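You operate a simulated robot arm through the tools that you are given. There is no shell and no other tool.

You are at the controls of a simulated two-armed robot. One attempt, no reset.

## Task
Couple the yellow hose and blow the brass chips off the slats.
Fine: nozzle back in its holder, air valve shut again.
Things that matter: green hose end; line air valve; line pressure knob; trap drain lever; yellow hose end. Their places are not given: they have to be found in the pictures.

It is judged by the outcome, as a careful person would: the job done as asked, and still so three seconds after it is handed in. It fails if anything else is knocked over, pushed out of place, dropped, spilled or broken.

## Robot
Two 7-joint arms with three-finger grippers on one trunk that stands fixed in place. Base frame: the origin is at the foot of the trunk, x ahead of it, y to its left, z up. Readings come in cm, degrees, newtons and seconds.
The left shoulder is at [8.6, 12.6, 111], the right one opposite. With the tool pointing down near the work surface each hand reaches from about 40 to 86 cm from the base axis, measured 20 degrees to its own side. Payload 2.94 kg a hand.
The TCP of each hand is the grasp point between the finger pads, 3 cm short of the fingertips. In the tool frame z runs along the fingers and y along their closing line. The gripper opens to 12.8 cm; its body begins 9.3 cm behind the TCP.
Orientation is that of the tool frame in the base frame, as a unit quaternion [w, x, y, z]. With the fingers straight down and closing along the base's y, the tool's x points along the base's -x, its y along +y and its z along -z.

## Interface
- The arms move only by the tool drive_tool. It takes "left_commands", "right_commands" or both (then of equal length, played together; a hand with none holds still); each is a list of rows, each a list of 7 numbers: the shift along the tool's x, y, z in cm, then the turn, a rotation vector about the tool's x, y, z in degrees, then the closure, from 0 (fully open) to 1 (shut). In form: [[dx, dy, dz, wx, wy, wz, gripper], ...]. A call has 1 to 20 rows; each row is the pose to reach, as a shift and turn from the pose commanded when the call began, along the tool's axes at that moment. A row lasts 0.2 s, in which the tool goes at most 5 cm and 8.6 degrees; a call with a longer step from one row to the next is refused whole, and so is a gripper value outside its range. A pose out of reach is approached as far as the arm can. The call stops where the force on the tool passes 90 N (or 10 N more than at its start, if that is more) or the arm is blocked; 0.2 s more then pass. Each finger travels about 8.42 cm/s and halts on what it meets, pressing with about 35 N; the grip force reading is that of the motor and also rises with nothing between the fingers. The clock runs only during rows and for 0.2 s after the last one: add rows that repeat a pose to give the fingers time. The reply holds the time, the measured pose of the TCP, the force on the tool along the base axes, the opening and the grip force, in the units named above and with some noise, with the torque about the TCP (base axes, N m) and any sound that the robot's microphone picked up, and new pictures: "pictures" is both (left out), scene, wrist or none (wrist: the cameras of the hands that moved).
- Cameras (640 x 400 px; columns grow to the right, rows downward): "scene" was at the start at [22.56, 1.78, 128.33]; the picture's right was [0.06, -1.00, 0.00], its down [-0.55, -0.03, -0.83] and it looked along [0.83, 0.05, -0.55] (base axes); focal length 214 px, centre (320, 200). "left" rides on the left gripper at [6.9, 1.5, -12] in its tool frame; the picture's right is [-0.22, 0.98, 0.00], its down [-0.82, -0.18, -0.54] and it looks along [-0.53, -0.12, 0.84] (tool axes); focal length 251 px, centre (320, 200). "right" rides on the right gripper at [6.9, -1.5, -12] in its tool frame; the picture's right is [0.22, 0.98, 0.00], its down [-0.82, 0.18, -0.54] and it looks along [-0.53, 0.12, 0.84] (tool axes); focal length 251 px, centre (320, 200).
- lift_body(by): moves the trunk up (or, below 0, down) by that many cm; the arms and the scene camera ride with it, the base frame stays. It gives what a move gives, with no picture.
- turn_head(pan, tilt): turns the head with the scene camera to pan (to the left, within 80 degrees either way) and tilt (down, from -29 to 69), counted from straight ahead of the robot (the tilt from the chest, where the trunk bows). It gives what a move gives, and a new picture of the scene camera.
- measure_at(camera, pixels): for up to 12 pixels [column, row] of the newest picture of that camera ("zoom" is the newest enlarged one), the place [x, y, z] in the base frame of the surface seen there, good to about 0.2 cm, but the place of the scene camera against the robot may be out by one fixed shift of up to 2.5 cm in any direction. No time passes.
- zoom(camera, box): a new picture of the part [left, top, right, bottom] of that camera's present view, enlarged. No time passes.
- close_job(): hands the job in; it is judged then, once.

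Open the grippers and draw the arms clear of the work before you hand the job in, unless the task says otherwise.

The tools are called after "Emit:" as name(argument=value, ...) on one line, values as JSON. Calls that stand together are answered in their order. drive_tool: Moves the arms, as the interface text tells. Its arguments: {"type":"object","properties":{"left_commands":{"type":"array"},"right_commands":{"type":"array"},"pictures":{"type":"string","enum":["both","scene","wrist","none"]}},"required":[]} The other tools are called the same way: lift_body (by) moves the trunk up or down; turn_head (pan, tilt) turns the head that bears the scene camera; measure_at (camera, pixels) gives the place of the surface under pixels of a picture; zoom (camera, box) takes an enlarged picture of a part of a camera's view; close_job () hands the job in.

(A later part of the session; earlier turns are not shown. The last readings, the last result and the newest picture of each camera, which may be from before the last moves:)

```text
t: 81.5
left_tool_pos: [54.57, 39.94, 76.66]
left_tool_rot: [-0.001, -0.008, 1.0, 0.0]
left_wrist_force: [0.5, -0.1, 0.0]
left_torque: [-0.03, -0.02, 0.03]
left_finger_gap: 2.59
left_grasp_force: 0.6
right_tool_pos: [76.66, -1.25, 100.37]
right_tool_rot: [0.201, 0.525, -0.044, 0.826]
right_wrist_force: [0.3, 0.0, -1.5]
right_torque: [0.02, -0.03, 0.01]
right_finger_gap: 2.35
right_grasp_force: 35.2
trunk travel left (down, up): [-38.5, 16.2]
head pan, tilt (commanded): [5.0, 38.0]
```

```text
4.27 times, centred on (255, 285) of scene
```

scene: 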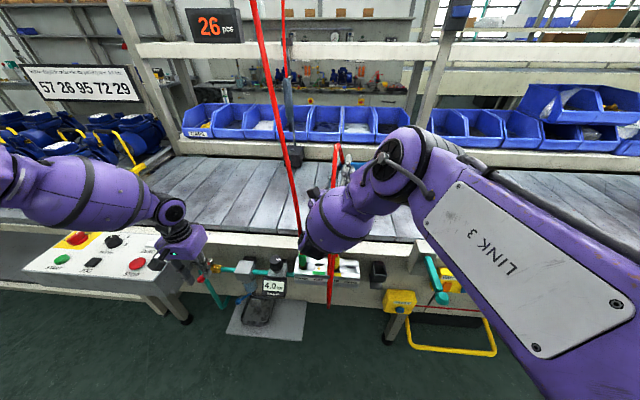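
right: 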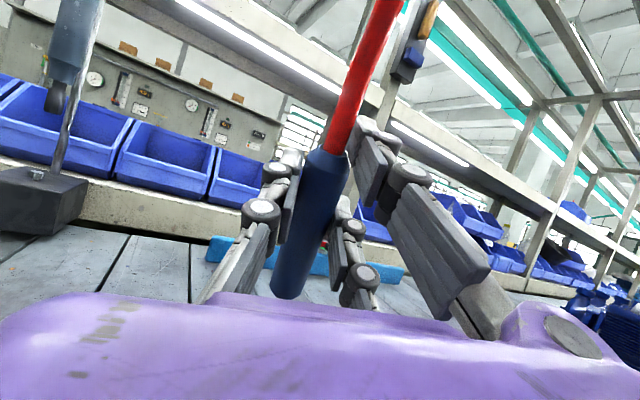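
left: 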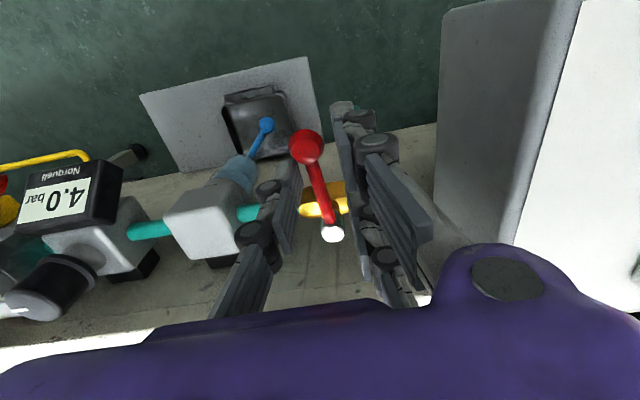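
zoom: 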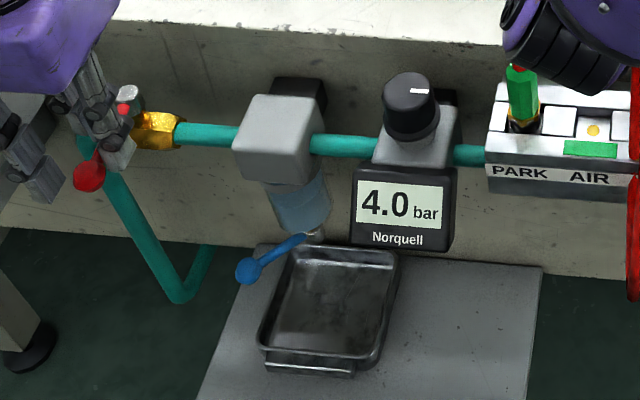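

The gauge drops to 4.0 bar. I measure the lever angle: knob (307,146), stem (332,232).

Emit:
measure_at(camera="left", pixels=[[307, 146], [318, 190], [332, 233]])

Emit:
drive_tool(left_commands=[[0.0, 0.5, 0, 0, 0, 5, 0.8], [0.05, 1.0, 0, 0, 0, 10, 0.8], [0.05, 1.0, 0, 0, 0, 10, 0.8]], pictures="both")

```text
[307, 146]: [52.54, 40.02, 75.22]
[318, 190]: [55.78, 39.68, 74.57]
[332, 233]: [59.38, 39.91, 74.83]
```

```text
t: 82.2
left_tool_pos: [54.79, 40.83, 76.77]
left_tool_rot: [0.003, 0.079, 0.997, -0.001]
left_wrist_force: [8.8, -13.1, -4.1]
left_torque: [-0.42, -0.18, 0.32]
left_finger_gap: 3.37
left_grasp_force: 5.6
right_tool_pos: [76.84, -1.18, 100.4]
right_tool_rot: [0.2, 0.525, -0.044, 0.826]
right_wrist_force: [0.0, 0.3, -1.1]
right_torque: [0.02, 0.04, 0.0]
right_finger_gap: 2.33
right_grasp_force: 35.3
trunk travel left (down, up): [-38.5, 16.2]
head pan, tilt (commanded): [5.0, 38.0]
```

scene: 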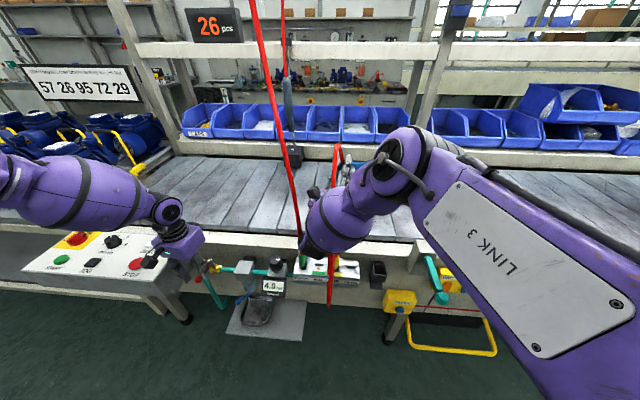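
left: 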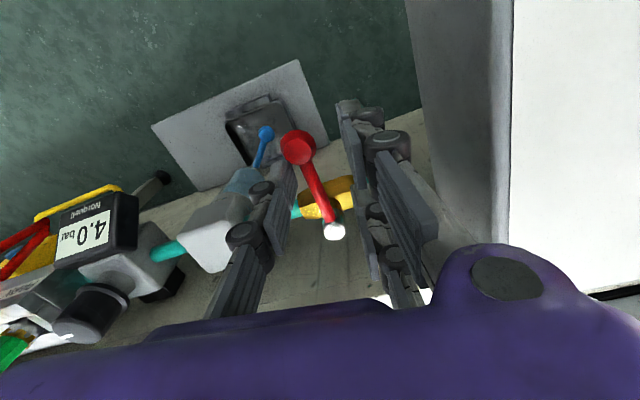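

The lever is against its closed stop (13 N reaction, knob back at its original place). I ease the push off and watch whether the gauge (4.0 bar) falls.

Emit:
drive_tool(left_commands=[[0, -0.5, 0, 0, 0, -5, 0.8], [0, -0.9, 0, 0, 0, -9, 0.76], [0, -0.9, 0, 0, 0, -9, 0.72], [0, -0.9, 0, 0, 0, -9, 0.72]], pictures="both")

Emit:
measure_at(camera="left", pixels=[[305, 148], [318, 190], [332, 233]])

Emit:
zoom(camera="scene", box=[180, 240, 330, 330])

```text
t: 83.2
left_tool_pos: [54.44, 40.12, 76.58]
left_tool_rot: [0.0, -0.001, 1.0, 0.0]
left_wrist_force: [0.4, 0.0, 0.1]
left_torque: [0.04, 0.0, 0.02]
left_finger_gap: 3.58
left_grasp_force: 0.1
right_tool_pos: [76.72, -1.23, 100.34]
right_tool_rot: [0.2, 0.525, -0.043, 0.826]
right_wrist_force: [-0.7, 0.9, -1.6]
right_torque: [-0.01, 0.03, 0.02]
right_finger_gap: 2.31
right_grasp_force: 34.7
trunk travel left (down, up): [-38.5, 16.2]
head pan, tilt (commanded): [5.0, 38.0]
```

scene: 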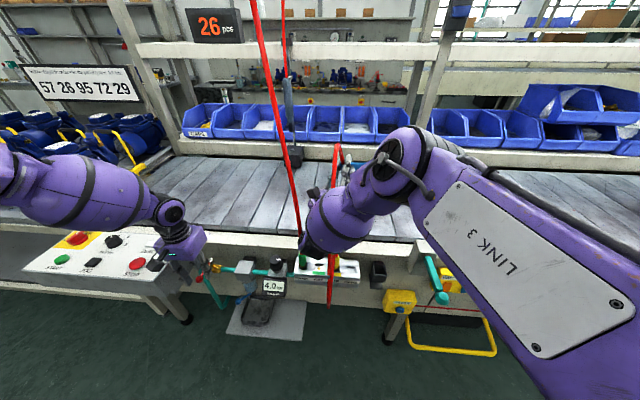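
left: 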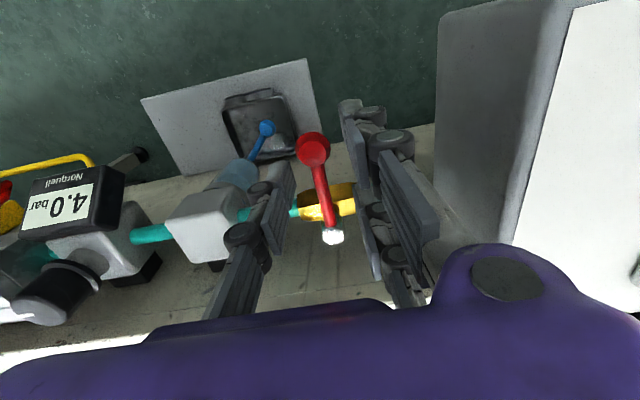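

```text
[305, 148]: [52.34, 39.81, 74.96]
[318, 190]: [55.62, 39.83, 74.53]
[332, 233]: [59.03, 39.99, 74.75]
```

```text
4.27 times, centred on (255, 285) of scene
```

zoom: 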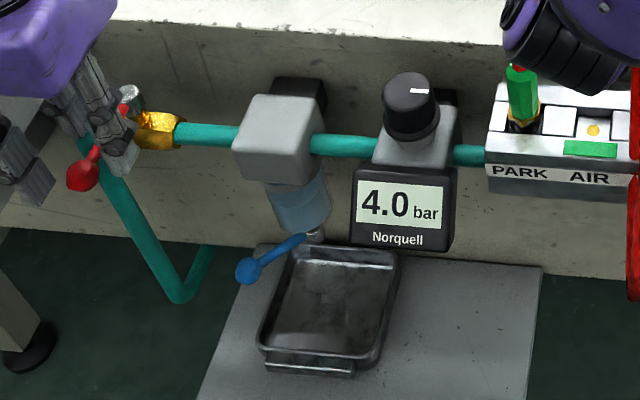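

The gauge holds at 4.0 bar with the lever at its stop in the original position. I raise the left hand back to the observation pose to check whether the jet has stopped and the slats are clean.

Emit:
drive_tool(left_commands=[[0, 0, -3, 0, 0, 0, 0.7], [0, 0, -7, 0, 0, 0, 0.7], [0, -0.5, -11.5, 0, 0, 0, 0.5], [-0.3, -2.5, -16, 0, 0, 4, 0.4], [-0.5, -5, -20, 0, 0, 8, 0.2], [-0.8, -7.5, -24, 0, 0, 12, 0], [-1.0, -10, -28, 0, 0, 16, 0], [-1.3, -12.5, -32, 0, 0, 20, 0], [-1.5, -15, -35.4, 0, 0, 24, 0], [-1.5, -16, -35.4, 0, 0, 28, 0]], pictures="both")

Emit:
zoom(camera="left", box=[200, 150, 440, 310])

```text
t: 85.5
left_tool_pos: [56.05, 24.15, 111.85]
left_tool_rot: [-0.001, 0.243, 0.97, 0.0]
left_wrist_force: [0.4, 0.1, -0.5]
left_torque: [0.01, 0.02, -0.03]
left_finger_gap: 12.8
left_grasp_force: 0.1
right_tool_pos: [76.84, -1.21, 100.36]
right_tool_rot: [0.2, 0.525, -0.044, 0.826]
right_wrist_force: [-0.3, -0.2, -0.3]
right_torque: [0.05, 0.03, 0.01]
right_finger_gap: 2.31
right_grasp_force: 34.8
trunk travel left (down, up): [-38.5, 16.2]
head pan, tilt (commanded): [5.0, 38.0]
```

scene: 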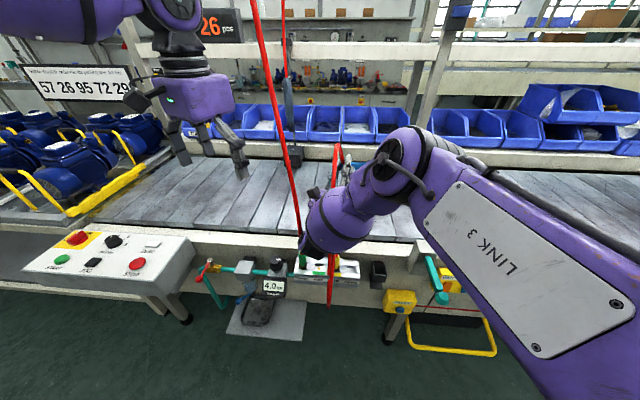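
left: 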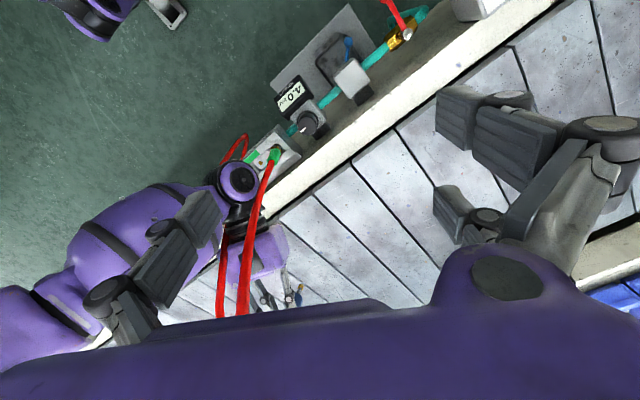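

```text
2.50 times, centred on (320, 230) of left
```

zoom: 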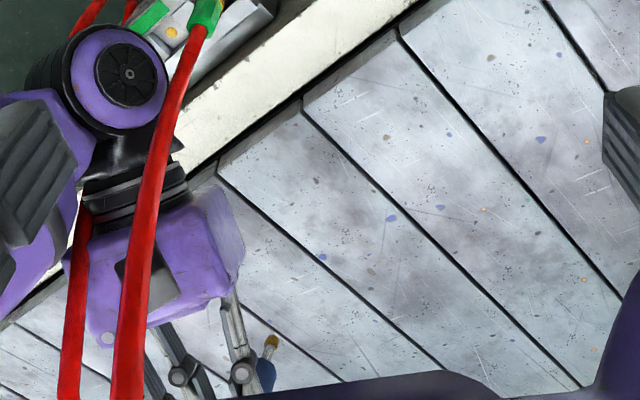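

The jet has stopped (no puffs) and the visible slats are clean. I raise the trunk 6 cm again (needed for the holder pose) before carrying the nozzle back.

Emit:
lift_body(by=6)

```text
t: 86.5
left_tool_pos: [55.99, 24.14, 117.96]
left_tool_rot: [-0.001, 0.24, 0.971, -0.001]
left_wrist_force: [0.0, 0.2, 0.5]
left_torque: [0.02, 0.01, -0.02]
left_finger_gap: 12.77
left_grasp_force: 0.1
right_tool_pos: [76.76, -1.13, 106.27]
right_tool_rot: [0.199, 0.526, -0.042, 0.826]
right_wrist_force: [0.4, -0.3, -1.4]
right_torque: [0.02, 0.02, 0.01]
right_finger_gap: 2.32
right_grasp_force: 35.5
trunk travel left (down, up): [-44.5, 10.2]
head pan, tilt (commanded): [5.0, 38.0]
```

Now I level the right hand and draw it back to about (69,-4,104).

Emit:
drive_tool(right_commands=[[0.09, 1.35, -1.7, 0.86, -6.6, 2.2, 1], [0.18, 2.7, -3.4, 1.7, -13.1, 4.4, 1], [0.27, 4.05, -5.1, 2.6, -19.7, 6.7, 1], [0.35, 5.4, -6.87, 3.45, -26.3, 8.9, 1]], pictures="both")

```text
t: 87.5
left_tool_pos: [55.93, 23.97, 118.19]
left_tool_rot: [-0.001, 0.241, 0.971, 0.0]
left_wrist_force: [-0.3, 0.2, 0.7]
left_torque: [0.0, -0.04, 0.01]
left_finger_gap: 12.81
left_grasp_force: 0.1
right_tool_pos: [68.74, -4.13, 104.47]
right_tool_rot: [0.104, 0.7, -0.103, 0.699]
right_wrist_force: [0.1, 0.3, -1.7]
right_torque: [0.0, 0.05, 0.03]
right_finger_gap: 2.32
right_grasp_force: 34.7
trunk travel left (down, up): [-44.5, 10.2]
head pan, tilt (commanded): [5.0, 38.0]
```

scene: 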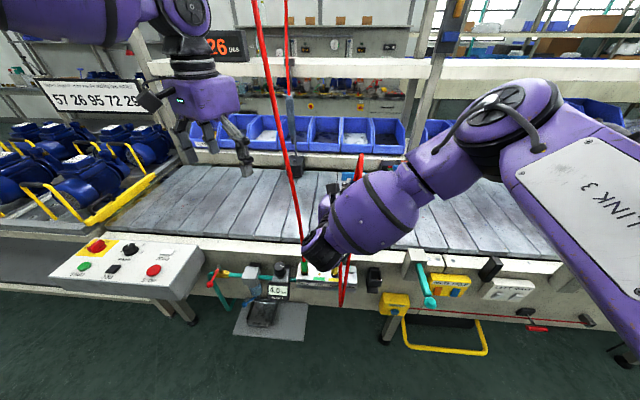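
right: 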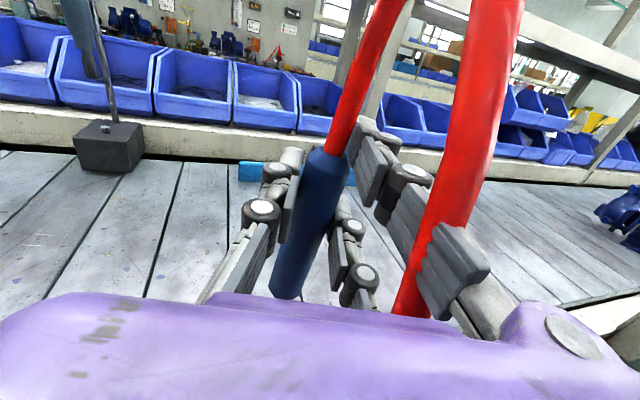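

The hand is level again, and the nozzle has not slipped in the grip. I carry it to above the holder at (60.4,-14.3), z≈98.

Emit:
drive_tool(right_commands=[[-1, 3, -1.25, 0, 0, 0, 1], [-2.5, 6, -2.5, 0, 0, 0, 1], [-4.5, 9, -3.75, 0, 0, 0, 1], [-6.5, 12.1, -5.0, 0, 0, 0, 1]], pictures="both")

Emit:
zoom(camera="scene", box=[180, 150, 460, 270])

```text
t: 88.5
left_tool_pos: [55.97, 24.0, 118.07]
left_tool_rot: [0.0, 0.241, 0.971, 0.0]
left_wrist_force: [0.4, -0.4, 0.7]
left_torque: [0.02, 0.04, -0.01]
left_finger_gap: 12.8
left_grasp_force: 0.1
right_tool_pos: [60.2, -14.31, 97.88]
right_tool_rot: [0.104, 0.699, -0.103, 0.7]
right_wrist_force: [-0.6, 0.0, -1.3]
right_torque: [-0.04, 0.0, 0.03]
right_finger_gap: 2.3
right_grasp_force: 34.7
trunk travel left (down, up): [-44.5, 10.2]
head pan, tilt (commanded): [5.0, 38.0]
```

scene: 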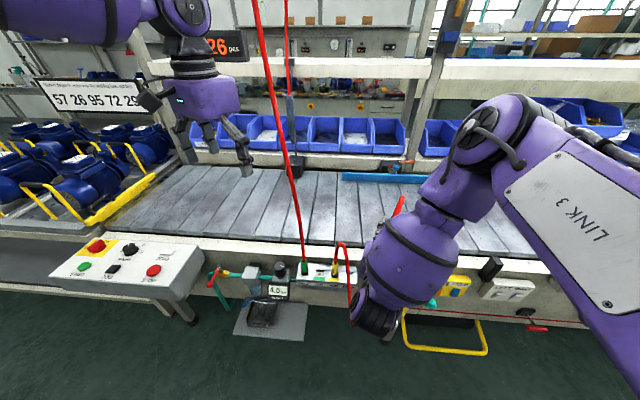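
right: 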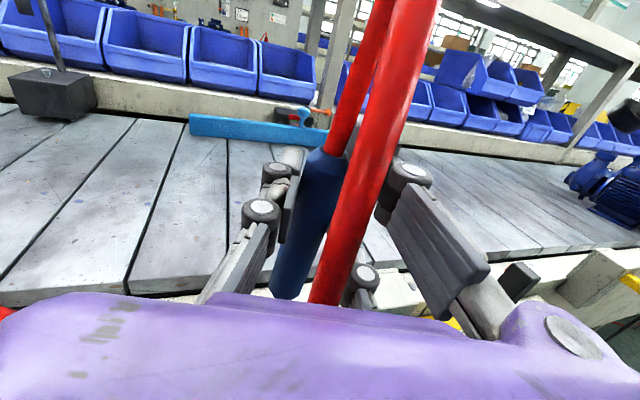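

```text
2.29 times, centred on (320, 210) of scene
```

zoom: 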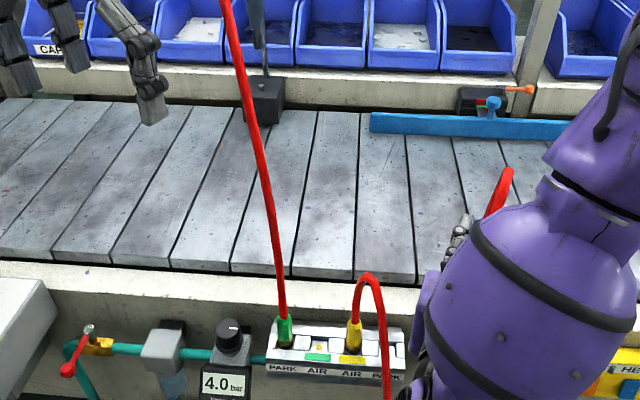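

The chip area is now fully visible and looks clean. I zoom in tighter to be sure, then lower the nozzle.

Emit:
zoom(camera="scene", box=[250, 165, 410, 255])

Emit:
zoom(camera="right", box=[0, 90, 260, 300])

```text
4.00 times, centred on (330, 210) of scene
```

zoom: 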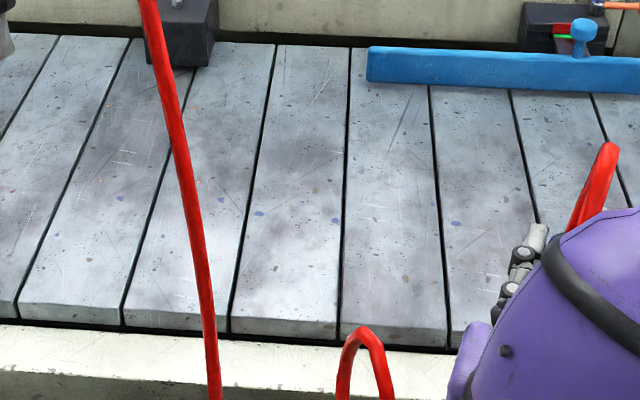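

```text
1.90 times, centred on (130, 195) of right
```

zoom: 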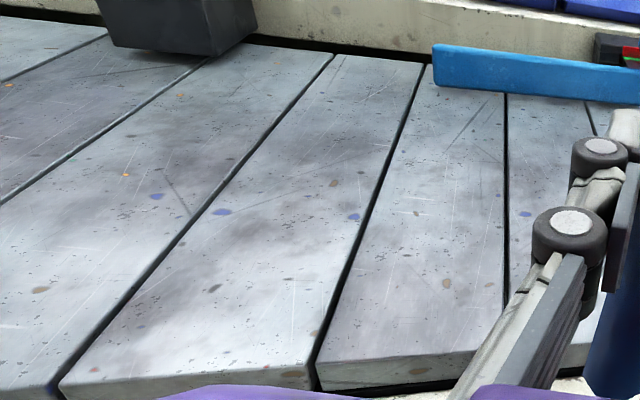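

Slats are clean. I lower the nozzle to z≈89.5 (tip just above the holder) and inspect alignment.

Emit:
drive_tool(right_commands=[[-2.8, 0, 0.1, 0, 0, 0, 1], [-5.6, 0, 0.15, 0, 0, 0, 1], [-8.4, 0, 0.2, 0, 0, 0, 1], [-8.4, 0, 0.2, 0, 0, 0, 1]], left_commands=[[0, 0, 0, 0, 0, 0, 0], [0, 0, 0, 0, 0, 0, 0], [0, 0, 0, 0, 0, 0, 0], [0, 0, 0, 0, 0, 0, 0]], pictures="both")

```text
t: 89.5
left_tool_pos: [55.83, 24.19, 118.17]
left_tool_rot: [0.0, 0.241, 0.97, 0.001]
left_wrist_force: [-0.6, 0.1, 0.7]
left_torque: [-0.01, -0.01, 0.0]
left_finger_gap: 12.78
left_grasp_force: 0.2
right_tool_pos: [60.51, -14.27, 89.59]
right_tool_rot: [0.105, 0.699, -0.103, 0.7]
right_wrist_force: [0.7, 0.0, -0.9]
right_torque: [0.02, 0.04, 0.02]
right_finger_gap: 2.3
right_grasp_force: 35.0
trunk travel left (down, up): [-44.5, 10.2]
head pan, tilt (commanded): [5.0, 38.0]
```

scene: 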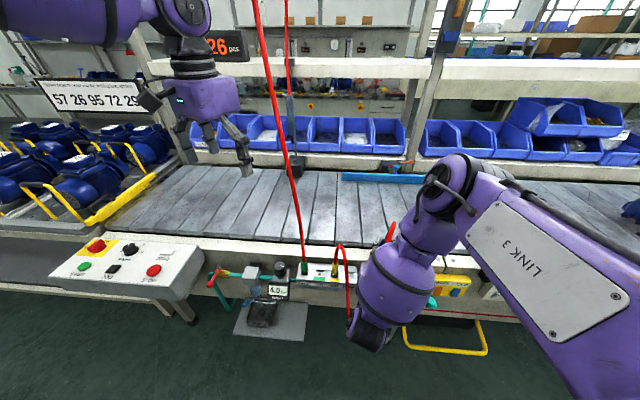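
right: 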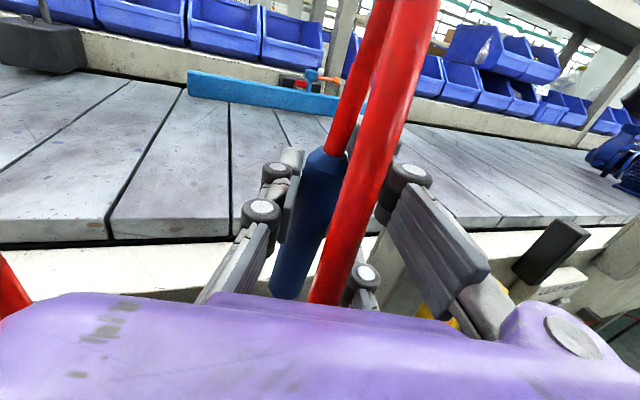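
left: 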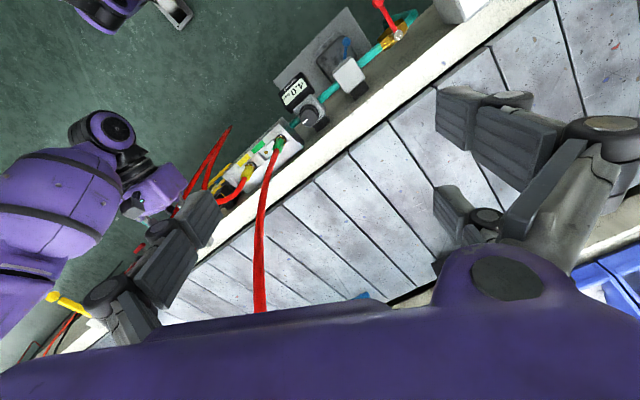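

The left thumb blocks the view of the holder. I yaw the left hand another 20° so that the holder moves toward the picture's centre.

Emit:
drive_tool(left_commands=[[0, 0, 0, 0, 0, 8, 0], [0, 0, 0, 0, 0, 16, 0], [0, 0, 0, 0, 0, 22, 0]], pictures="wrist")

Emit:
zoom(camera="left", box=[180, 100, 360, 260])

```text
t: 90.2
left_tool_pos: [55.93, 24.19, 118.11]
left_tool_rot: [0.0, 0.423, 0.906, 0.0]
left_wrist_force: [0.6, -0.5, 0.6]
left_torque: [-0.03, -0.03, 0.0]
left_finger_gap: 12.82
left_grasp_force: 0.1
right_tool_pos: [60.58, -14.28, 89.65]
right_tool_rot: [0.106, 0.699, -0.102, 0.699]
right_wrist_force: [-0.7, -1.0, -0.6]
right_torque: [0.0, 0.04, 0.0]
right_finger_gap: 2.31
right_grasp_force: 35.4
trunk travel left (down, up): [-44.5, 10.2]
head pan, tilt (commanded): [5.0, 38.0]
```

left: 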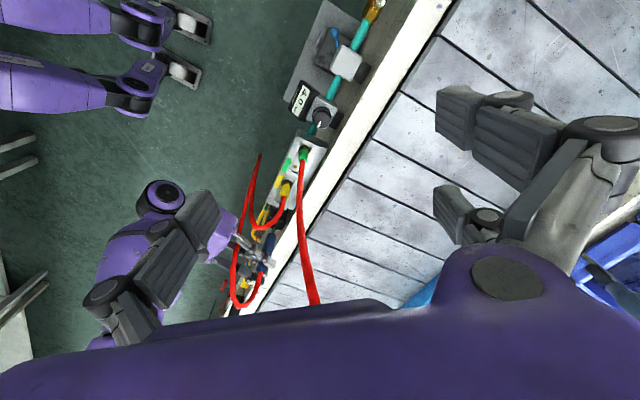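

```text
2.50 times, centred on (270, 180) of left
```

zoom: 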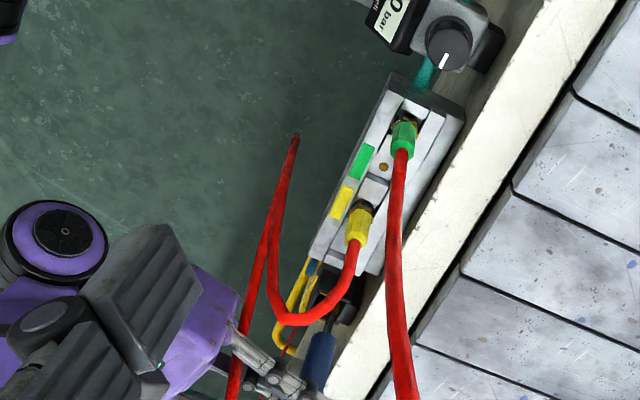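

Emit:
zoom(camera="left", box=[225, 190, 305, 260])

```text
5.71 times, centred on (265, 225) of left
```

zoom: 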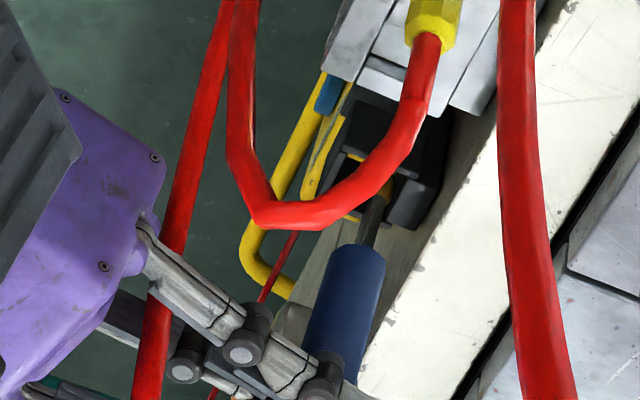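

The tip lines up with the holder. I lower slowly to z≈84, watching for contact.

Emit:
drive_tool(right_commands=[[-1, 0, -0.1, 0, 0, 0, 1], [-2, 0, -0.1, 0, 0, 0, 1], [-3, 0, -0.1, 0, 0, 0, 1], [-4, 0, -0.1, 0, 0, 0, 1], [-5, 0, -0.1, 0, 0, 0, 1]], left_commands=[[0, 0, 0, 0, 0, 0, 0], [0, 0, 0, 0, 0, 0, 0], [0, 0, 0, 0, 0, 0, 0], [0, 0, 0, 0, 0, 0, 0], [0, 0, 0, 0, 0, 0, 0]], pictures="wrist")

Emit:
zoom(camera="left", box=[225, 190, 305, 260])

```text
t: 91.5
left_tool_pos: [55.95, 24.11, 117.95]
left_tool_rot: [0.0, 0.422, 0.907, 0.0]
left_wrist_force: [0.2, 0.0, 0.2]
left_torque: [-0.04, -0.02, -0.01]
left_finger_gap: 12.81
left_grasp_force: 0.0
right_tool_pos: [60.45, -14.45, 84.49]
right_tool_rot: [0.105, 0.7, -0.102, 0.699]
right_wrist_force: [0.0, 0.2, -0.6]
right_torque: [0.0, -0.02, -0.01]
right_finger_gap: 2.33
right_grasp_force: 34.8
trunk travel left (down, up): [-44.5, 10.2]
head pan, tilt (commanded): [5.0, 38.0]
```

right: 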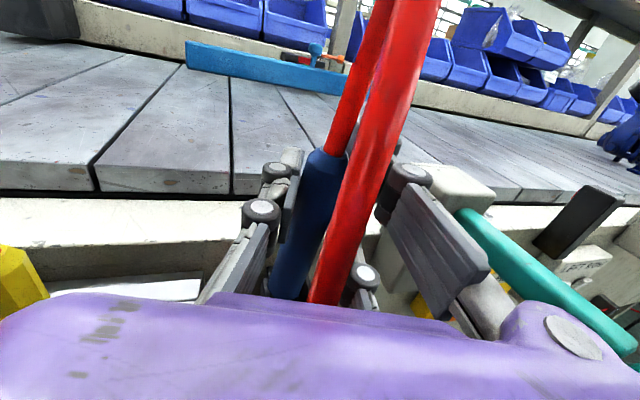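
left: 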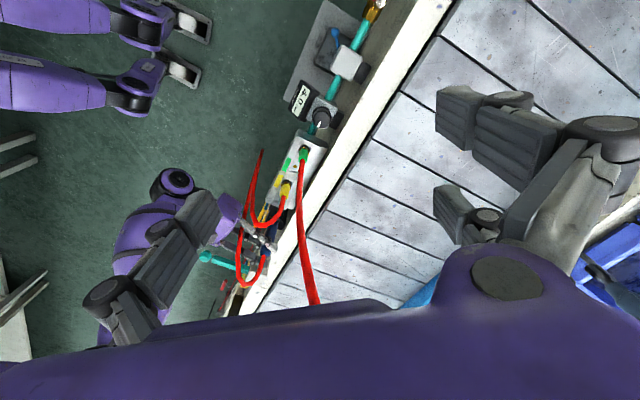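

```text
5.71 times, centred on (265, 225) of left
```

zoom: 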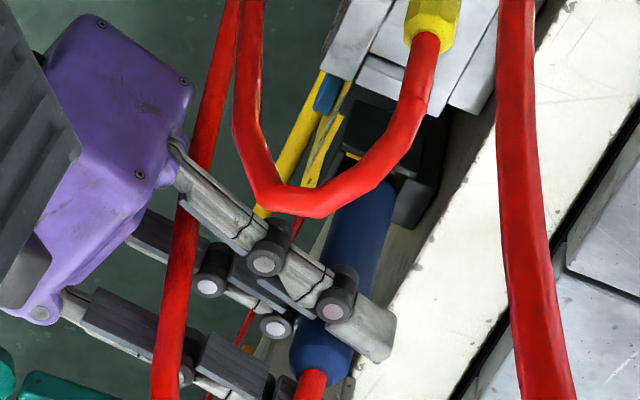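

No contact force; the body is about to enter. I continue down in small steps to z≈81.5.

Emit:
drive_tool(right_commands=[[-0.6, -0.05, 0, 0, 0, 0, 1], [-1.2, -0.05, 0, 0, 0, 0, 1], [-1.8, -0.05, 0, 0, 0, 0, 1], [-2.4, -0.05, 0, 0, 0, 0, 1], [-2.9, -0.05, 0, 0, 0, 0, 1]], left_commands=[[0, 0, 0, 0, 0, 0, 0], [0, 0, 0, 0, 0, 0, 0], [0, 0, 0, 0, 0, 0, 0], [0, 0, 0, 0, 0, 0, 0], [0, 0, 0, 0, 0, 0, 0]], pictures="wrist")

Emit:
zoom(camera="left", box=[225, 190, 305, 260])

```text
t: 92.7
left_tool_pos: [55.21, 24.13, 118.47]
left_tool_rot: [0.004, 0.422, 0.907, 0.001]
left_wrist_force: [0.1, -0.6, 0.2]
left_torque: [-0.01, 0.01, 0.0]
left_finger_gap: 12.82
left_grasp_force: 0.1
right_tool_pos: [60.54, -14.31, 83.28]
right_tool_rot: [0.109, 0.685, -0.107, 0.712]
right_wrist_force: [-2.7, -12.5, 68.6]
right_torque: [-0.17, -0.19, -0.09]
right_finger_gap: 2.34
right_grasp_force: 35.6
trunk travel left (down, up): [-44.5, 10.2]
head pan, tilt (commanded): [5.0, 38.0]
```

right: 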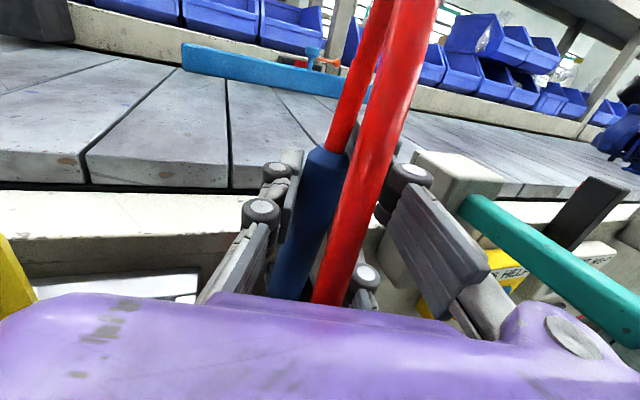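
left: 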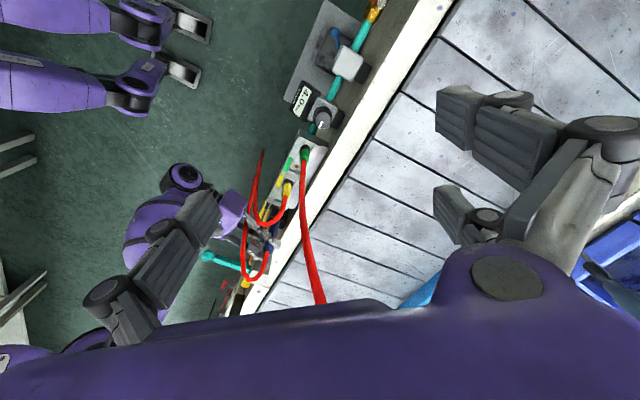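

```text
5.71 times, centred on (265, 225) of left
```

zoom: 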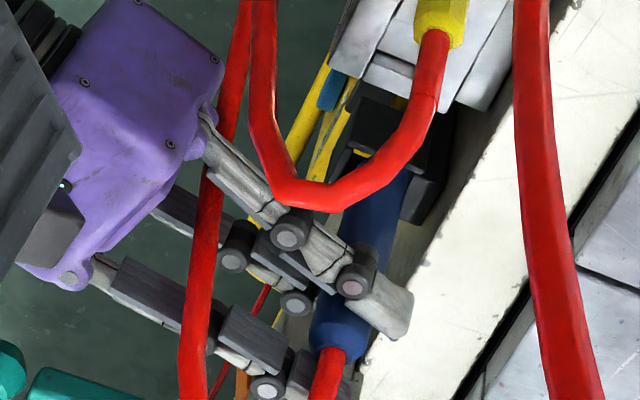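

A 68 N upward contact: the nozzle body met the holder rim. I back off upward right away and re-inspect.

Emit:
drive_tool(right_commands=[[1.5, 0, 0, 0, 0, 0, 1], [3.5, 0, 0, 0, 0, 0, 1], [6, 0, 0, 0, 0, 0, 1], [8.9, 0, 0, 0, 0, 0, 1]], left_commands=[[0, 0, 0, 0, 0, 0, 0], [0, 0, 0, 0, 0, 0, 0], [0, 0, 0, 0, 0, 0, 0], [0, 0, 0, 0, 0, 0, 0]], pictures="both")

Emit:
zoom(camera="left", box=[225, 190, 305, 260])

```text
t: 93.7
left_tool_pos: [55.83, 24.04, 118.03]
left_tool_rot: [0.0, 0.422, 0.907, 0.001]
left_wrist_force: [-0.5, 0.6, 0.4]
left_torque: [-0.01, -0.01, -0.02]
left_finger_gap: 12.79
left_grasp_force: 0.1
right_tool_pos: [60.47, -14.28, 90.58]
right_tool_rot: [0.105, 0.7, -0.102, 0.699]
right_wrist_force: [-0.1, -0.2, -1.6]
right_torque: [0.01, 0.03, 0.01]
right_finger_gap: 2.35
right_grasp_force: 34.7
trunk travel left (down, up): [-44.5, 10.2]
head pan, tilt (commanded): [5.0, 38.0]
```

scene: 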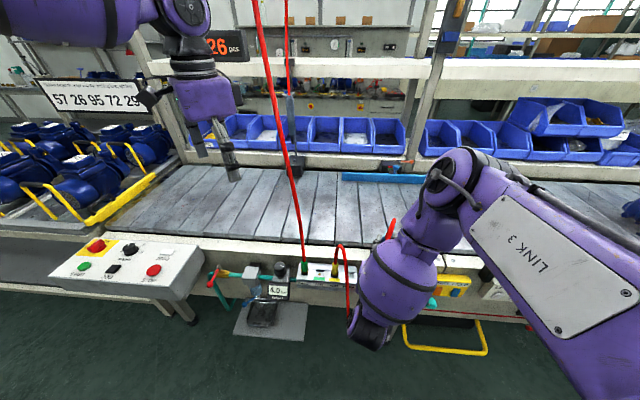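
right: 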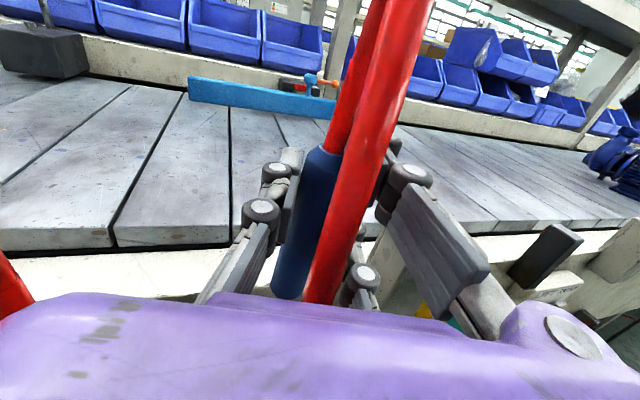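
left: 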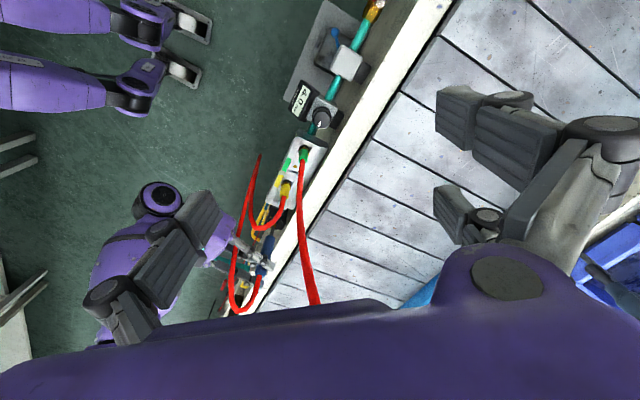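

```text
5.71 times, centred on (265, 225) of left
```

zoom: 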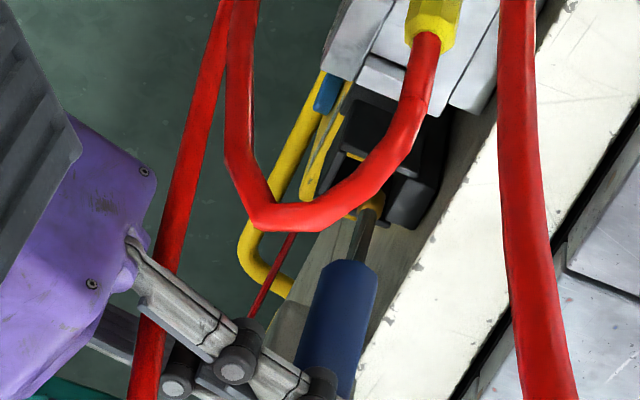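

I measure the nozzle body line, the tip, and the holder walls from the left camera.

Emit:
measure_at(camera="zoom", pixels=[[328, 350], [338, 320], [345, 290], [350, 272], [364, 240], [372, 210], [348, 125], [375, 105], [395, 115], [430, 165], [425, 190], [405, 215]])

Emit:
zoom(camera="left", box=[255, 195, 295, 235])

```text
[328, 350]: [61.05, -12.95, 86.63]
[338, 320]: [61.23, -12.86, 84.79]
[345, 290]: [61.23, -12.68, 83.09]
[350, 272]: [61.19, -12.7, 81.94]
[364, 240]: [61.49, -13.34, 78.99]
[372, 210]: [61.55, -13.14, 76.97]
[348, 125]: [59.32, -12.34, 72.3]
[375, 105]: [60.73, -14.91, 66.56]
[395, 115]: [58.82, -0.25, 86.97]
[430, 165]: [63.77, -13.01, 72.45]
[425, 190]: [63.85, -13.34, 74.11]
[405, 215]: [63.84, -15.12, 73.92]
```

```text
10.00 times, centred on (275, 215) of left
```

zoom: 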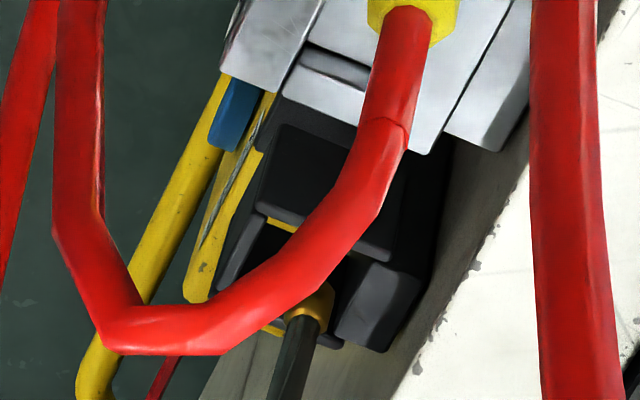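

I compare with the right camera: measure the nozzle's visible left strip in the present grip.

Emit:
measure_at(camera="right", pixels=[[312, 165], [305, 185], [298, 210], [292, 235], [286, 260], [280, 285], [322, 160], [300, 250], [310, 215]])

Emit:
zoom(camera="right", box=[230, 130, 410, 310])

```text
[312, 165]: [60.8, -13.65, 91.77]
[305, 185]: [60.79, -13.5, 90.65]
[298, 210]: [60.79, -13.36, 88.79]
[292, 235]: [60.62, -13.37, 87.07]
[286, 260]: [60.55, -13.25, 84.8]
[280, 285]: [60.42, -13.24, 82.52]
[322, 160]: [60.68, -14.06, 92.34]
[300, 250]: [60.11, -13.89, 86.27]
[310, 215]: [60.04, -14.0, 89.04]
```

```text
2.22 times, centred on (320, 220) of right
```

zoom: 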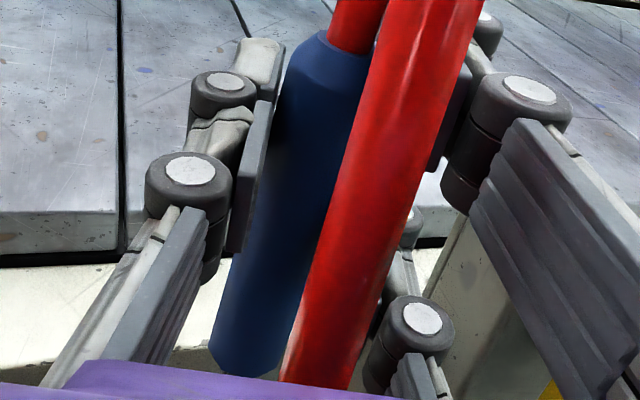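

Both cameras agree the nozzle sits tilted in the grip by about 3–4° (bottom toward +y), so its tip is ~0.9 cm left of the holder centre. I roll the hand −4° about its axis to make the nozzle vertical and re-measure.

Emit:
drive_tool(right_commands=[[0, 0, 0, 0, 0, -2, 1], [0, 0, 0, 0, 0, -4, 1], [0, 0, 0, 0, 0, -4, 1]], left_commands=[[0, 0, 0, 0, 0, 0, 0], [0, 0, 0, 0, 0, 0, 0], [0, 0, 0, 0, 0, 0, 0]], pictures="wrist")

Emit:
measure_at(camera="right", pixels=[[312, 165], [305, 185], [298, 210], [292, 235], [286, 260], [280, 285], [322, 160], [300, 250], [310, 215]])

Emit:
zoom(camera="left", box=[235, 195, 305, 255])

```text
t: 94.5
left_tool_pos: [56.0, 24.03, 118.06]
left_tool_rot: [-0.001, 0.421, 0.907, 0.0]
left_wrist_force: [0.4, 0.3, -0.4]
left_torque: [0.0, -0.03, 0.04]
left_finger_gap: 12.79
left_grasp_force: 0.1
right_tool_pos: [60.53, -14.22, 90.57]
right_tool_rot: [0.129, 0.703, -0.078, 0.695]
right_wrist_force: [0.2, 0.5, 0.4]
right_torque: [-0.02, 0.0, 0.0]
right_finger_gap: 2.35
right_grasp_force: 34.7
trunk travel left (down, up): [-44.5, 10.2]
head pan, tilt (commanded): [5.0, 38.0]
```

right: 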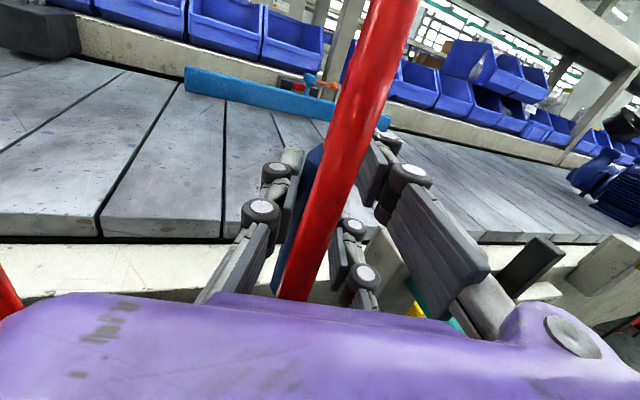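
left: 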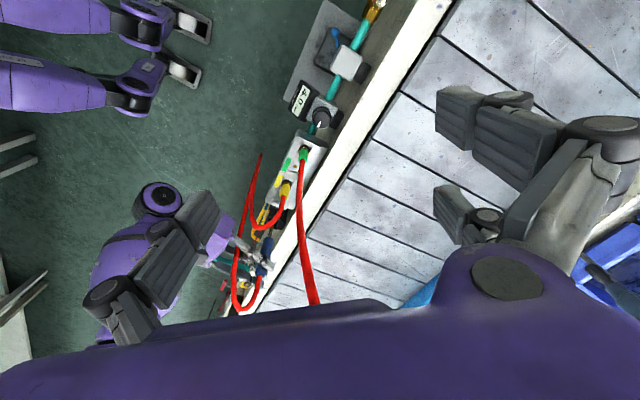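

```text
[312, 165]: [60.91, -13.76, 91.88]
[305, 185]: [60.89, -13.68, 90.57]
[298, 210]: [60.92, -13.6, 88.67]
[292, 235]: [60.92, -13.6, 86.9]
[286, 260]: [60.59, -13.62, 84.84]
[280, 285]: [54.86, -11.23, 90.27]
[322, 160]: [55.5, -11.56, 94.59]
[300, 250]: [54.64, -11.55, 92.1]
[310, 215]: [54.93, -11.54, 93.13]
```

```text
6.67 times, centred on (270, 225) of left
```

zoom: 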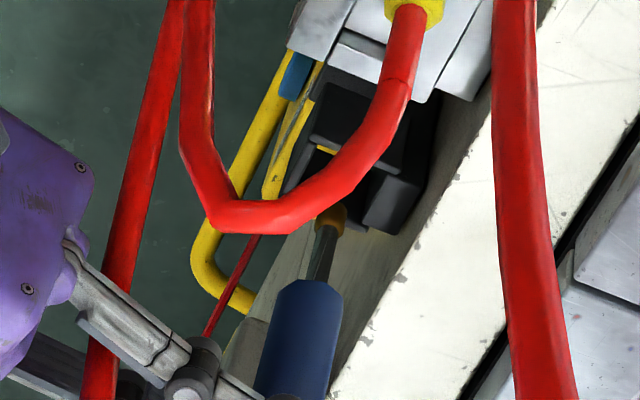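

The nozzle is now vertical in y. I measure body, tip and holder edges from the left camera again.

Emit:
measure_at(camera="zoom", pixels=[[290, 370], [298, 330], [305, 300], [318, 262], [325, 240], [330, 212], [318, 110], [400, 185], [380, 215], [300, 165], [290, 190], [395, 205]])

Emit:
zoom(camera="left", box=[255, 200, 295, 240])

```text
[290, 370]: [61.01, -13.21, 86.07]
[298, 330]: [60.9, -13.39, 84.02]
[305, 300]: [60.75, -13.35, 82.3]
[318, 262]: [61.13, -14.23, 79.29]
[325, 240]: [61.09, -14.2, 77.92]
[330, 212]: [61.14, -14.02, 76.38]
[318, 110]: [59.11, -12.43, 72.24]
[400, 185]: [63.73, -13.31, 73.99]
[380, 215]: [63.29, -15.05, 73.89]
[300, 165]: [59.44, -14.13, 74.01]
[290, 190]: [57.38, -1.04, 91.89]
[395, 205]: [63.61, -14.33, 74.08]
```

```text
10.00 times, centred on (275, 220) of left
```

zoom: 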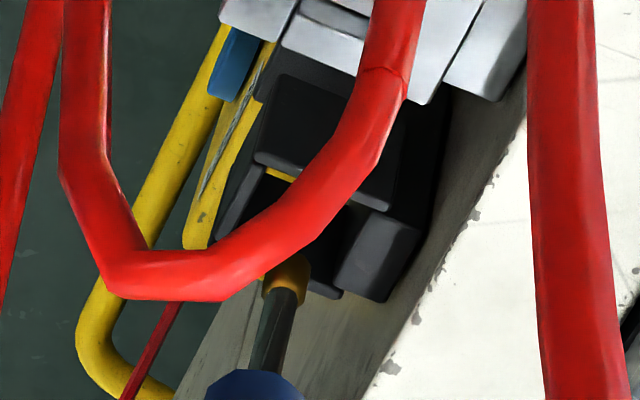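

I measure the wall tops of the holder in this 10× view to get the opening.

Emit:
measure_at(camera="zoom", pixels=[[262, 152], [300, 145], [385, 205], [375, 195], [328, 290], [338, 296], [312, 283], [240, 200], [228, 220], [350, 250], [335, 240], [300, 215]])

```text
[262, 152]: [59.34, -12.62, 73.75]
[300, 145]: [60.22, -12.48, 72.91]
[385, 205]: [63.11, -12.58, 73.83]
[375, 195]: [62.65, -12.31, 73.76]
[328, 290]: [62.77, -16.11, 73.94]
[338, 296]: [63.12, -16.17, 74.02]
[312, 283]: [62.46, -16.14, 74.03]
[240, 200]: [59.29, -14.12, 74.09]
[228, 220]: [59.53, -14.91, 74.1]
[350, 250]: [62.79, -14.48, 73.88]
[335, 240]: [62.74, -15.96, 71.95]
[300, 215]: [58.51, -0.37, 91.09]
```

Left camera: opening centre ≈(61.2,-14.37), nozzle axis now ≈(61.2,-14.6); the right camera gives the same −0.23 offset. I shift +0.23 in y and descend vertically to z≈85.2, with the body still above the rim.

Emit:
drive_tool(right_commands=[[0, -0.25, 0.03, 0, 0, 0, 1], [-2, -0.4, 0.03, 0, 0, 0, 1], [-4, -0.54, 0.03, 0, 0, 0, 1], [-5.39, -0.64, 0.03, 0, 0, 0, 1], [-5.39, -0.64, 0.03, 0, 0, 0, 1]], left_commands=[[0, 0, 0, 0, 0, 0, 0], [0, 0, 0, 0, 0, 0, 0], [0, 0, 0, 0, 0, 0, 0], [0, 0, 0, 0, 0, 0, 0], [0, 0, 0, 0, 0, 0, 0]], pictures="wrist")

Emit:
zoom(camera="left", box=[245, 195, 305, 250])

```text
t: 95.7
left_tool_pos: [55.8, 24.17, 118.15]
left_tool_rot: [0.001, 0.421, 0.907, 0.0]
left_wrist_force: [-0.1, 0.0, 0.3]
left_torque: [-0.02, -0.03, 0.01]
left_finger_gap: 12.8
left_grasp_force: 0.2
right_tool_pos: [60.61, -13.95, 85.19]
right_tool_rot: [0.129, 0.703, -0.078, 0.695]
right_wrist_force: [-0.1, 0.6, -1.4]
right_torque: [0.0, 0.02, 0.0]
right_finger_gap: 2.33
right_grasp_force: 35.0
trunk travel left (down, up): [-44.5, 10.2]
head pan, tilt (commanded): [5.0, 38.0]
```

right: 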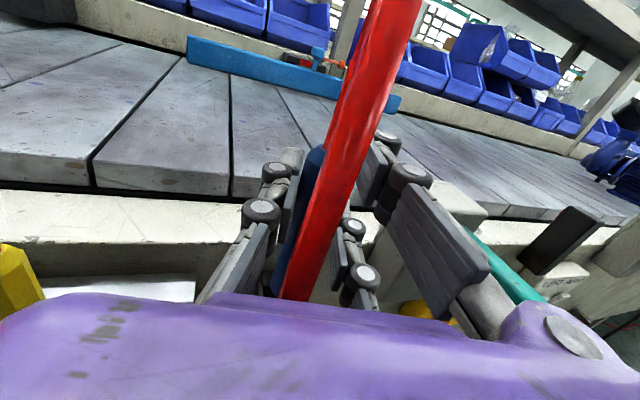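
left: 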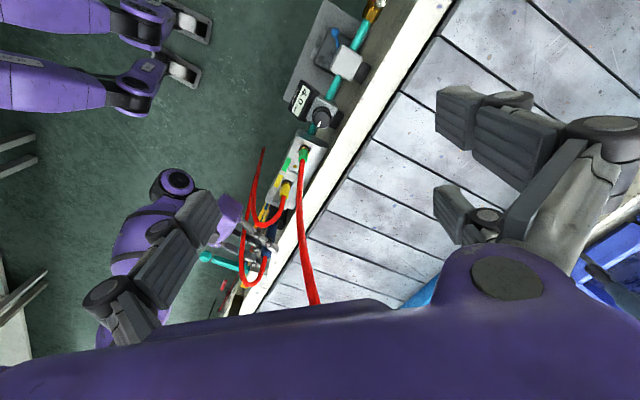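

```text
7.27 times, centred on (275, 222) of left
```

zoom: 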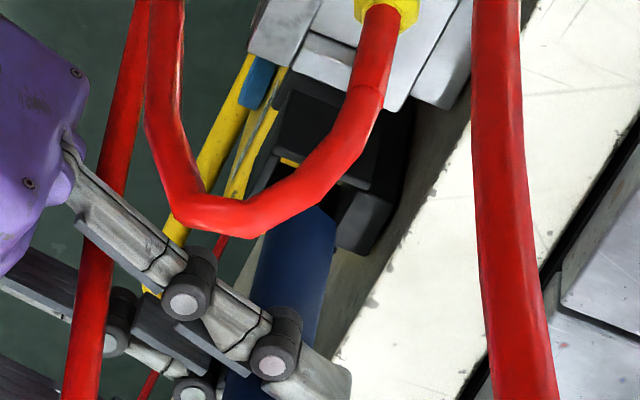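

I check the body position against the holder in this view.

Emit:
measure_at(camera="zoom", pixels=[[305, 230], [297, 255], [290, 285], [318, 235], [275, 260], [270, 140], [372, 185], [378, 215], [345, 245], [330, 195]])

Emit:
measure_at(camera="right", pixels=[[312, 160], [305, 180], [298, 205], [290, 230], [284, 250], [278, 275], [268, 260], [272, 285]])

```text
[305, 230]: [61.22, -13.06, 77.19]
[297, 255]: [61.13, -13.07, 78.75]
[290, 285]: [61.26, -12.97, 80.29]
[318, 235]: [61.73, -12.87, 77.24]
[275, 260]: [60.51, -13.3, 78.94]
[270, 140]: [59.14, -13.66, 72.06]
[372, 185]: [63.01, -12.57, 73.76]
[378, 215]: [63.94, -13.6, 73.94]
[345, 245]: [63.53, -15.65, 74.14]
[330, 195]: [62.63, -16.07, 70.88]
```

```text
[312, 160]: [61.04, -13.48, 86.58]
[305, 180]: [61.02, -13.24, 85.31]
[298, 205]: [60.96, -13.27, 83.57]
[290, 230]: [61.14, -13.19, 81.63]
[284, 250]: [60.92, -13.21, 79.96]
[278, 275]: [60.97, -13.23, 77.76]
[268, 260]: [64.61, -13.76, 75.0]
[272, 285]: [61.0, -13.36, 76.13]
```

Offsets are now within ~1–2 mm of the opening centre. I descend in small steps: to z≈83.7, then 83.0, checking force.

Emit:
drive_tool(right_commands=[[-0.7, 0.04, -0.05, 0, 0, 0, 1], [-1.5, -0.02, -0.05, 0, 0, 0, 1], [-1.9, -0.05, -0.05, 0, 0, 0, 1], [-2.2, -0.07, -0.05, 0, 0, 0, 1]], pictures="wrist")

```text
t: 96.7
left_tool_pos: [55.81, 24.08, 118.06]
left_tool_rot: [-0.001, 0.422, 0.907, -0.001]
left_wrist_force: [-0.3, -0.6, -0.1]
left_torque: [-0.03, -0.03, 0.01]
left_finger_gap: 12.8
left_grasp_force: 0.0
right_tool_pos: [60.45, -14.11, 82.85]
right_tool_rot: [0.13, 0.702, -0.08, 0.695]
right_wrist_force: [0.6, -0.3, -1.4]
right_torque: [0.01, 0.0, -0.01]
right_finger_gap: 2.33
right_grasp_force: 35.3
trunk travel left (down, up): [-44.5, 10.2]
head pan, tilt (commanded): [5.0, 38.0]
```

right: 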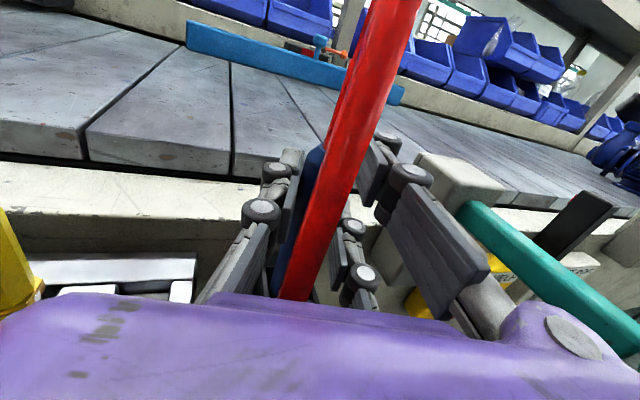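

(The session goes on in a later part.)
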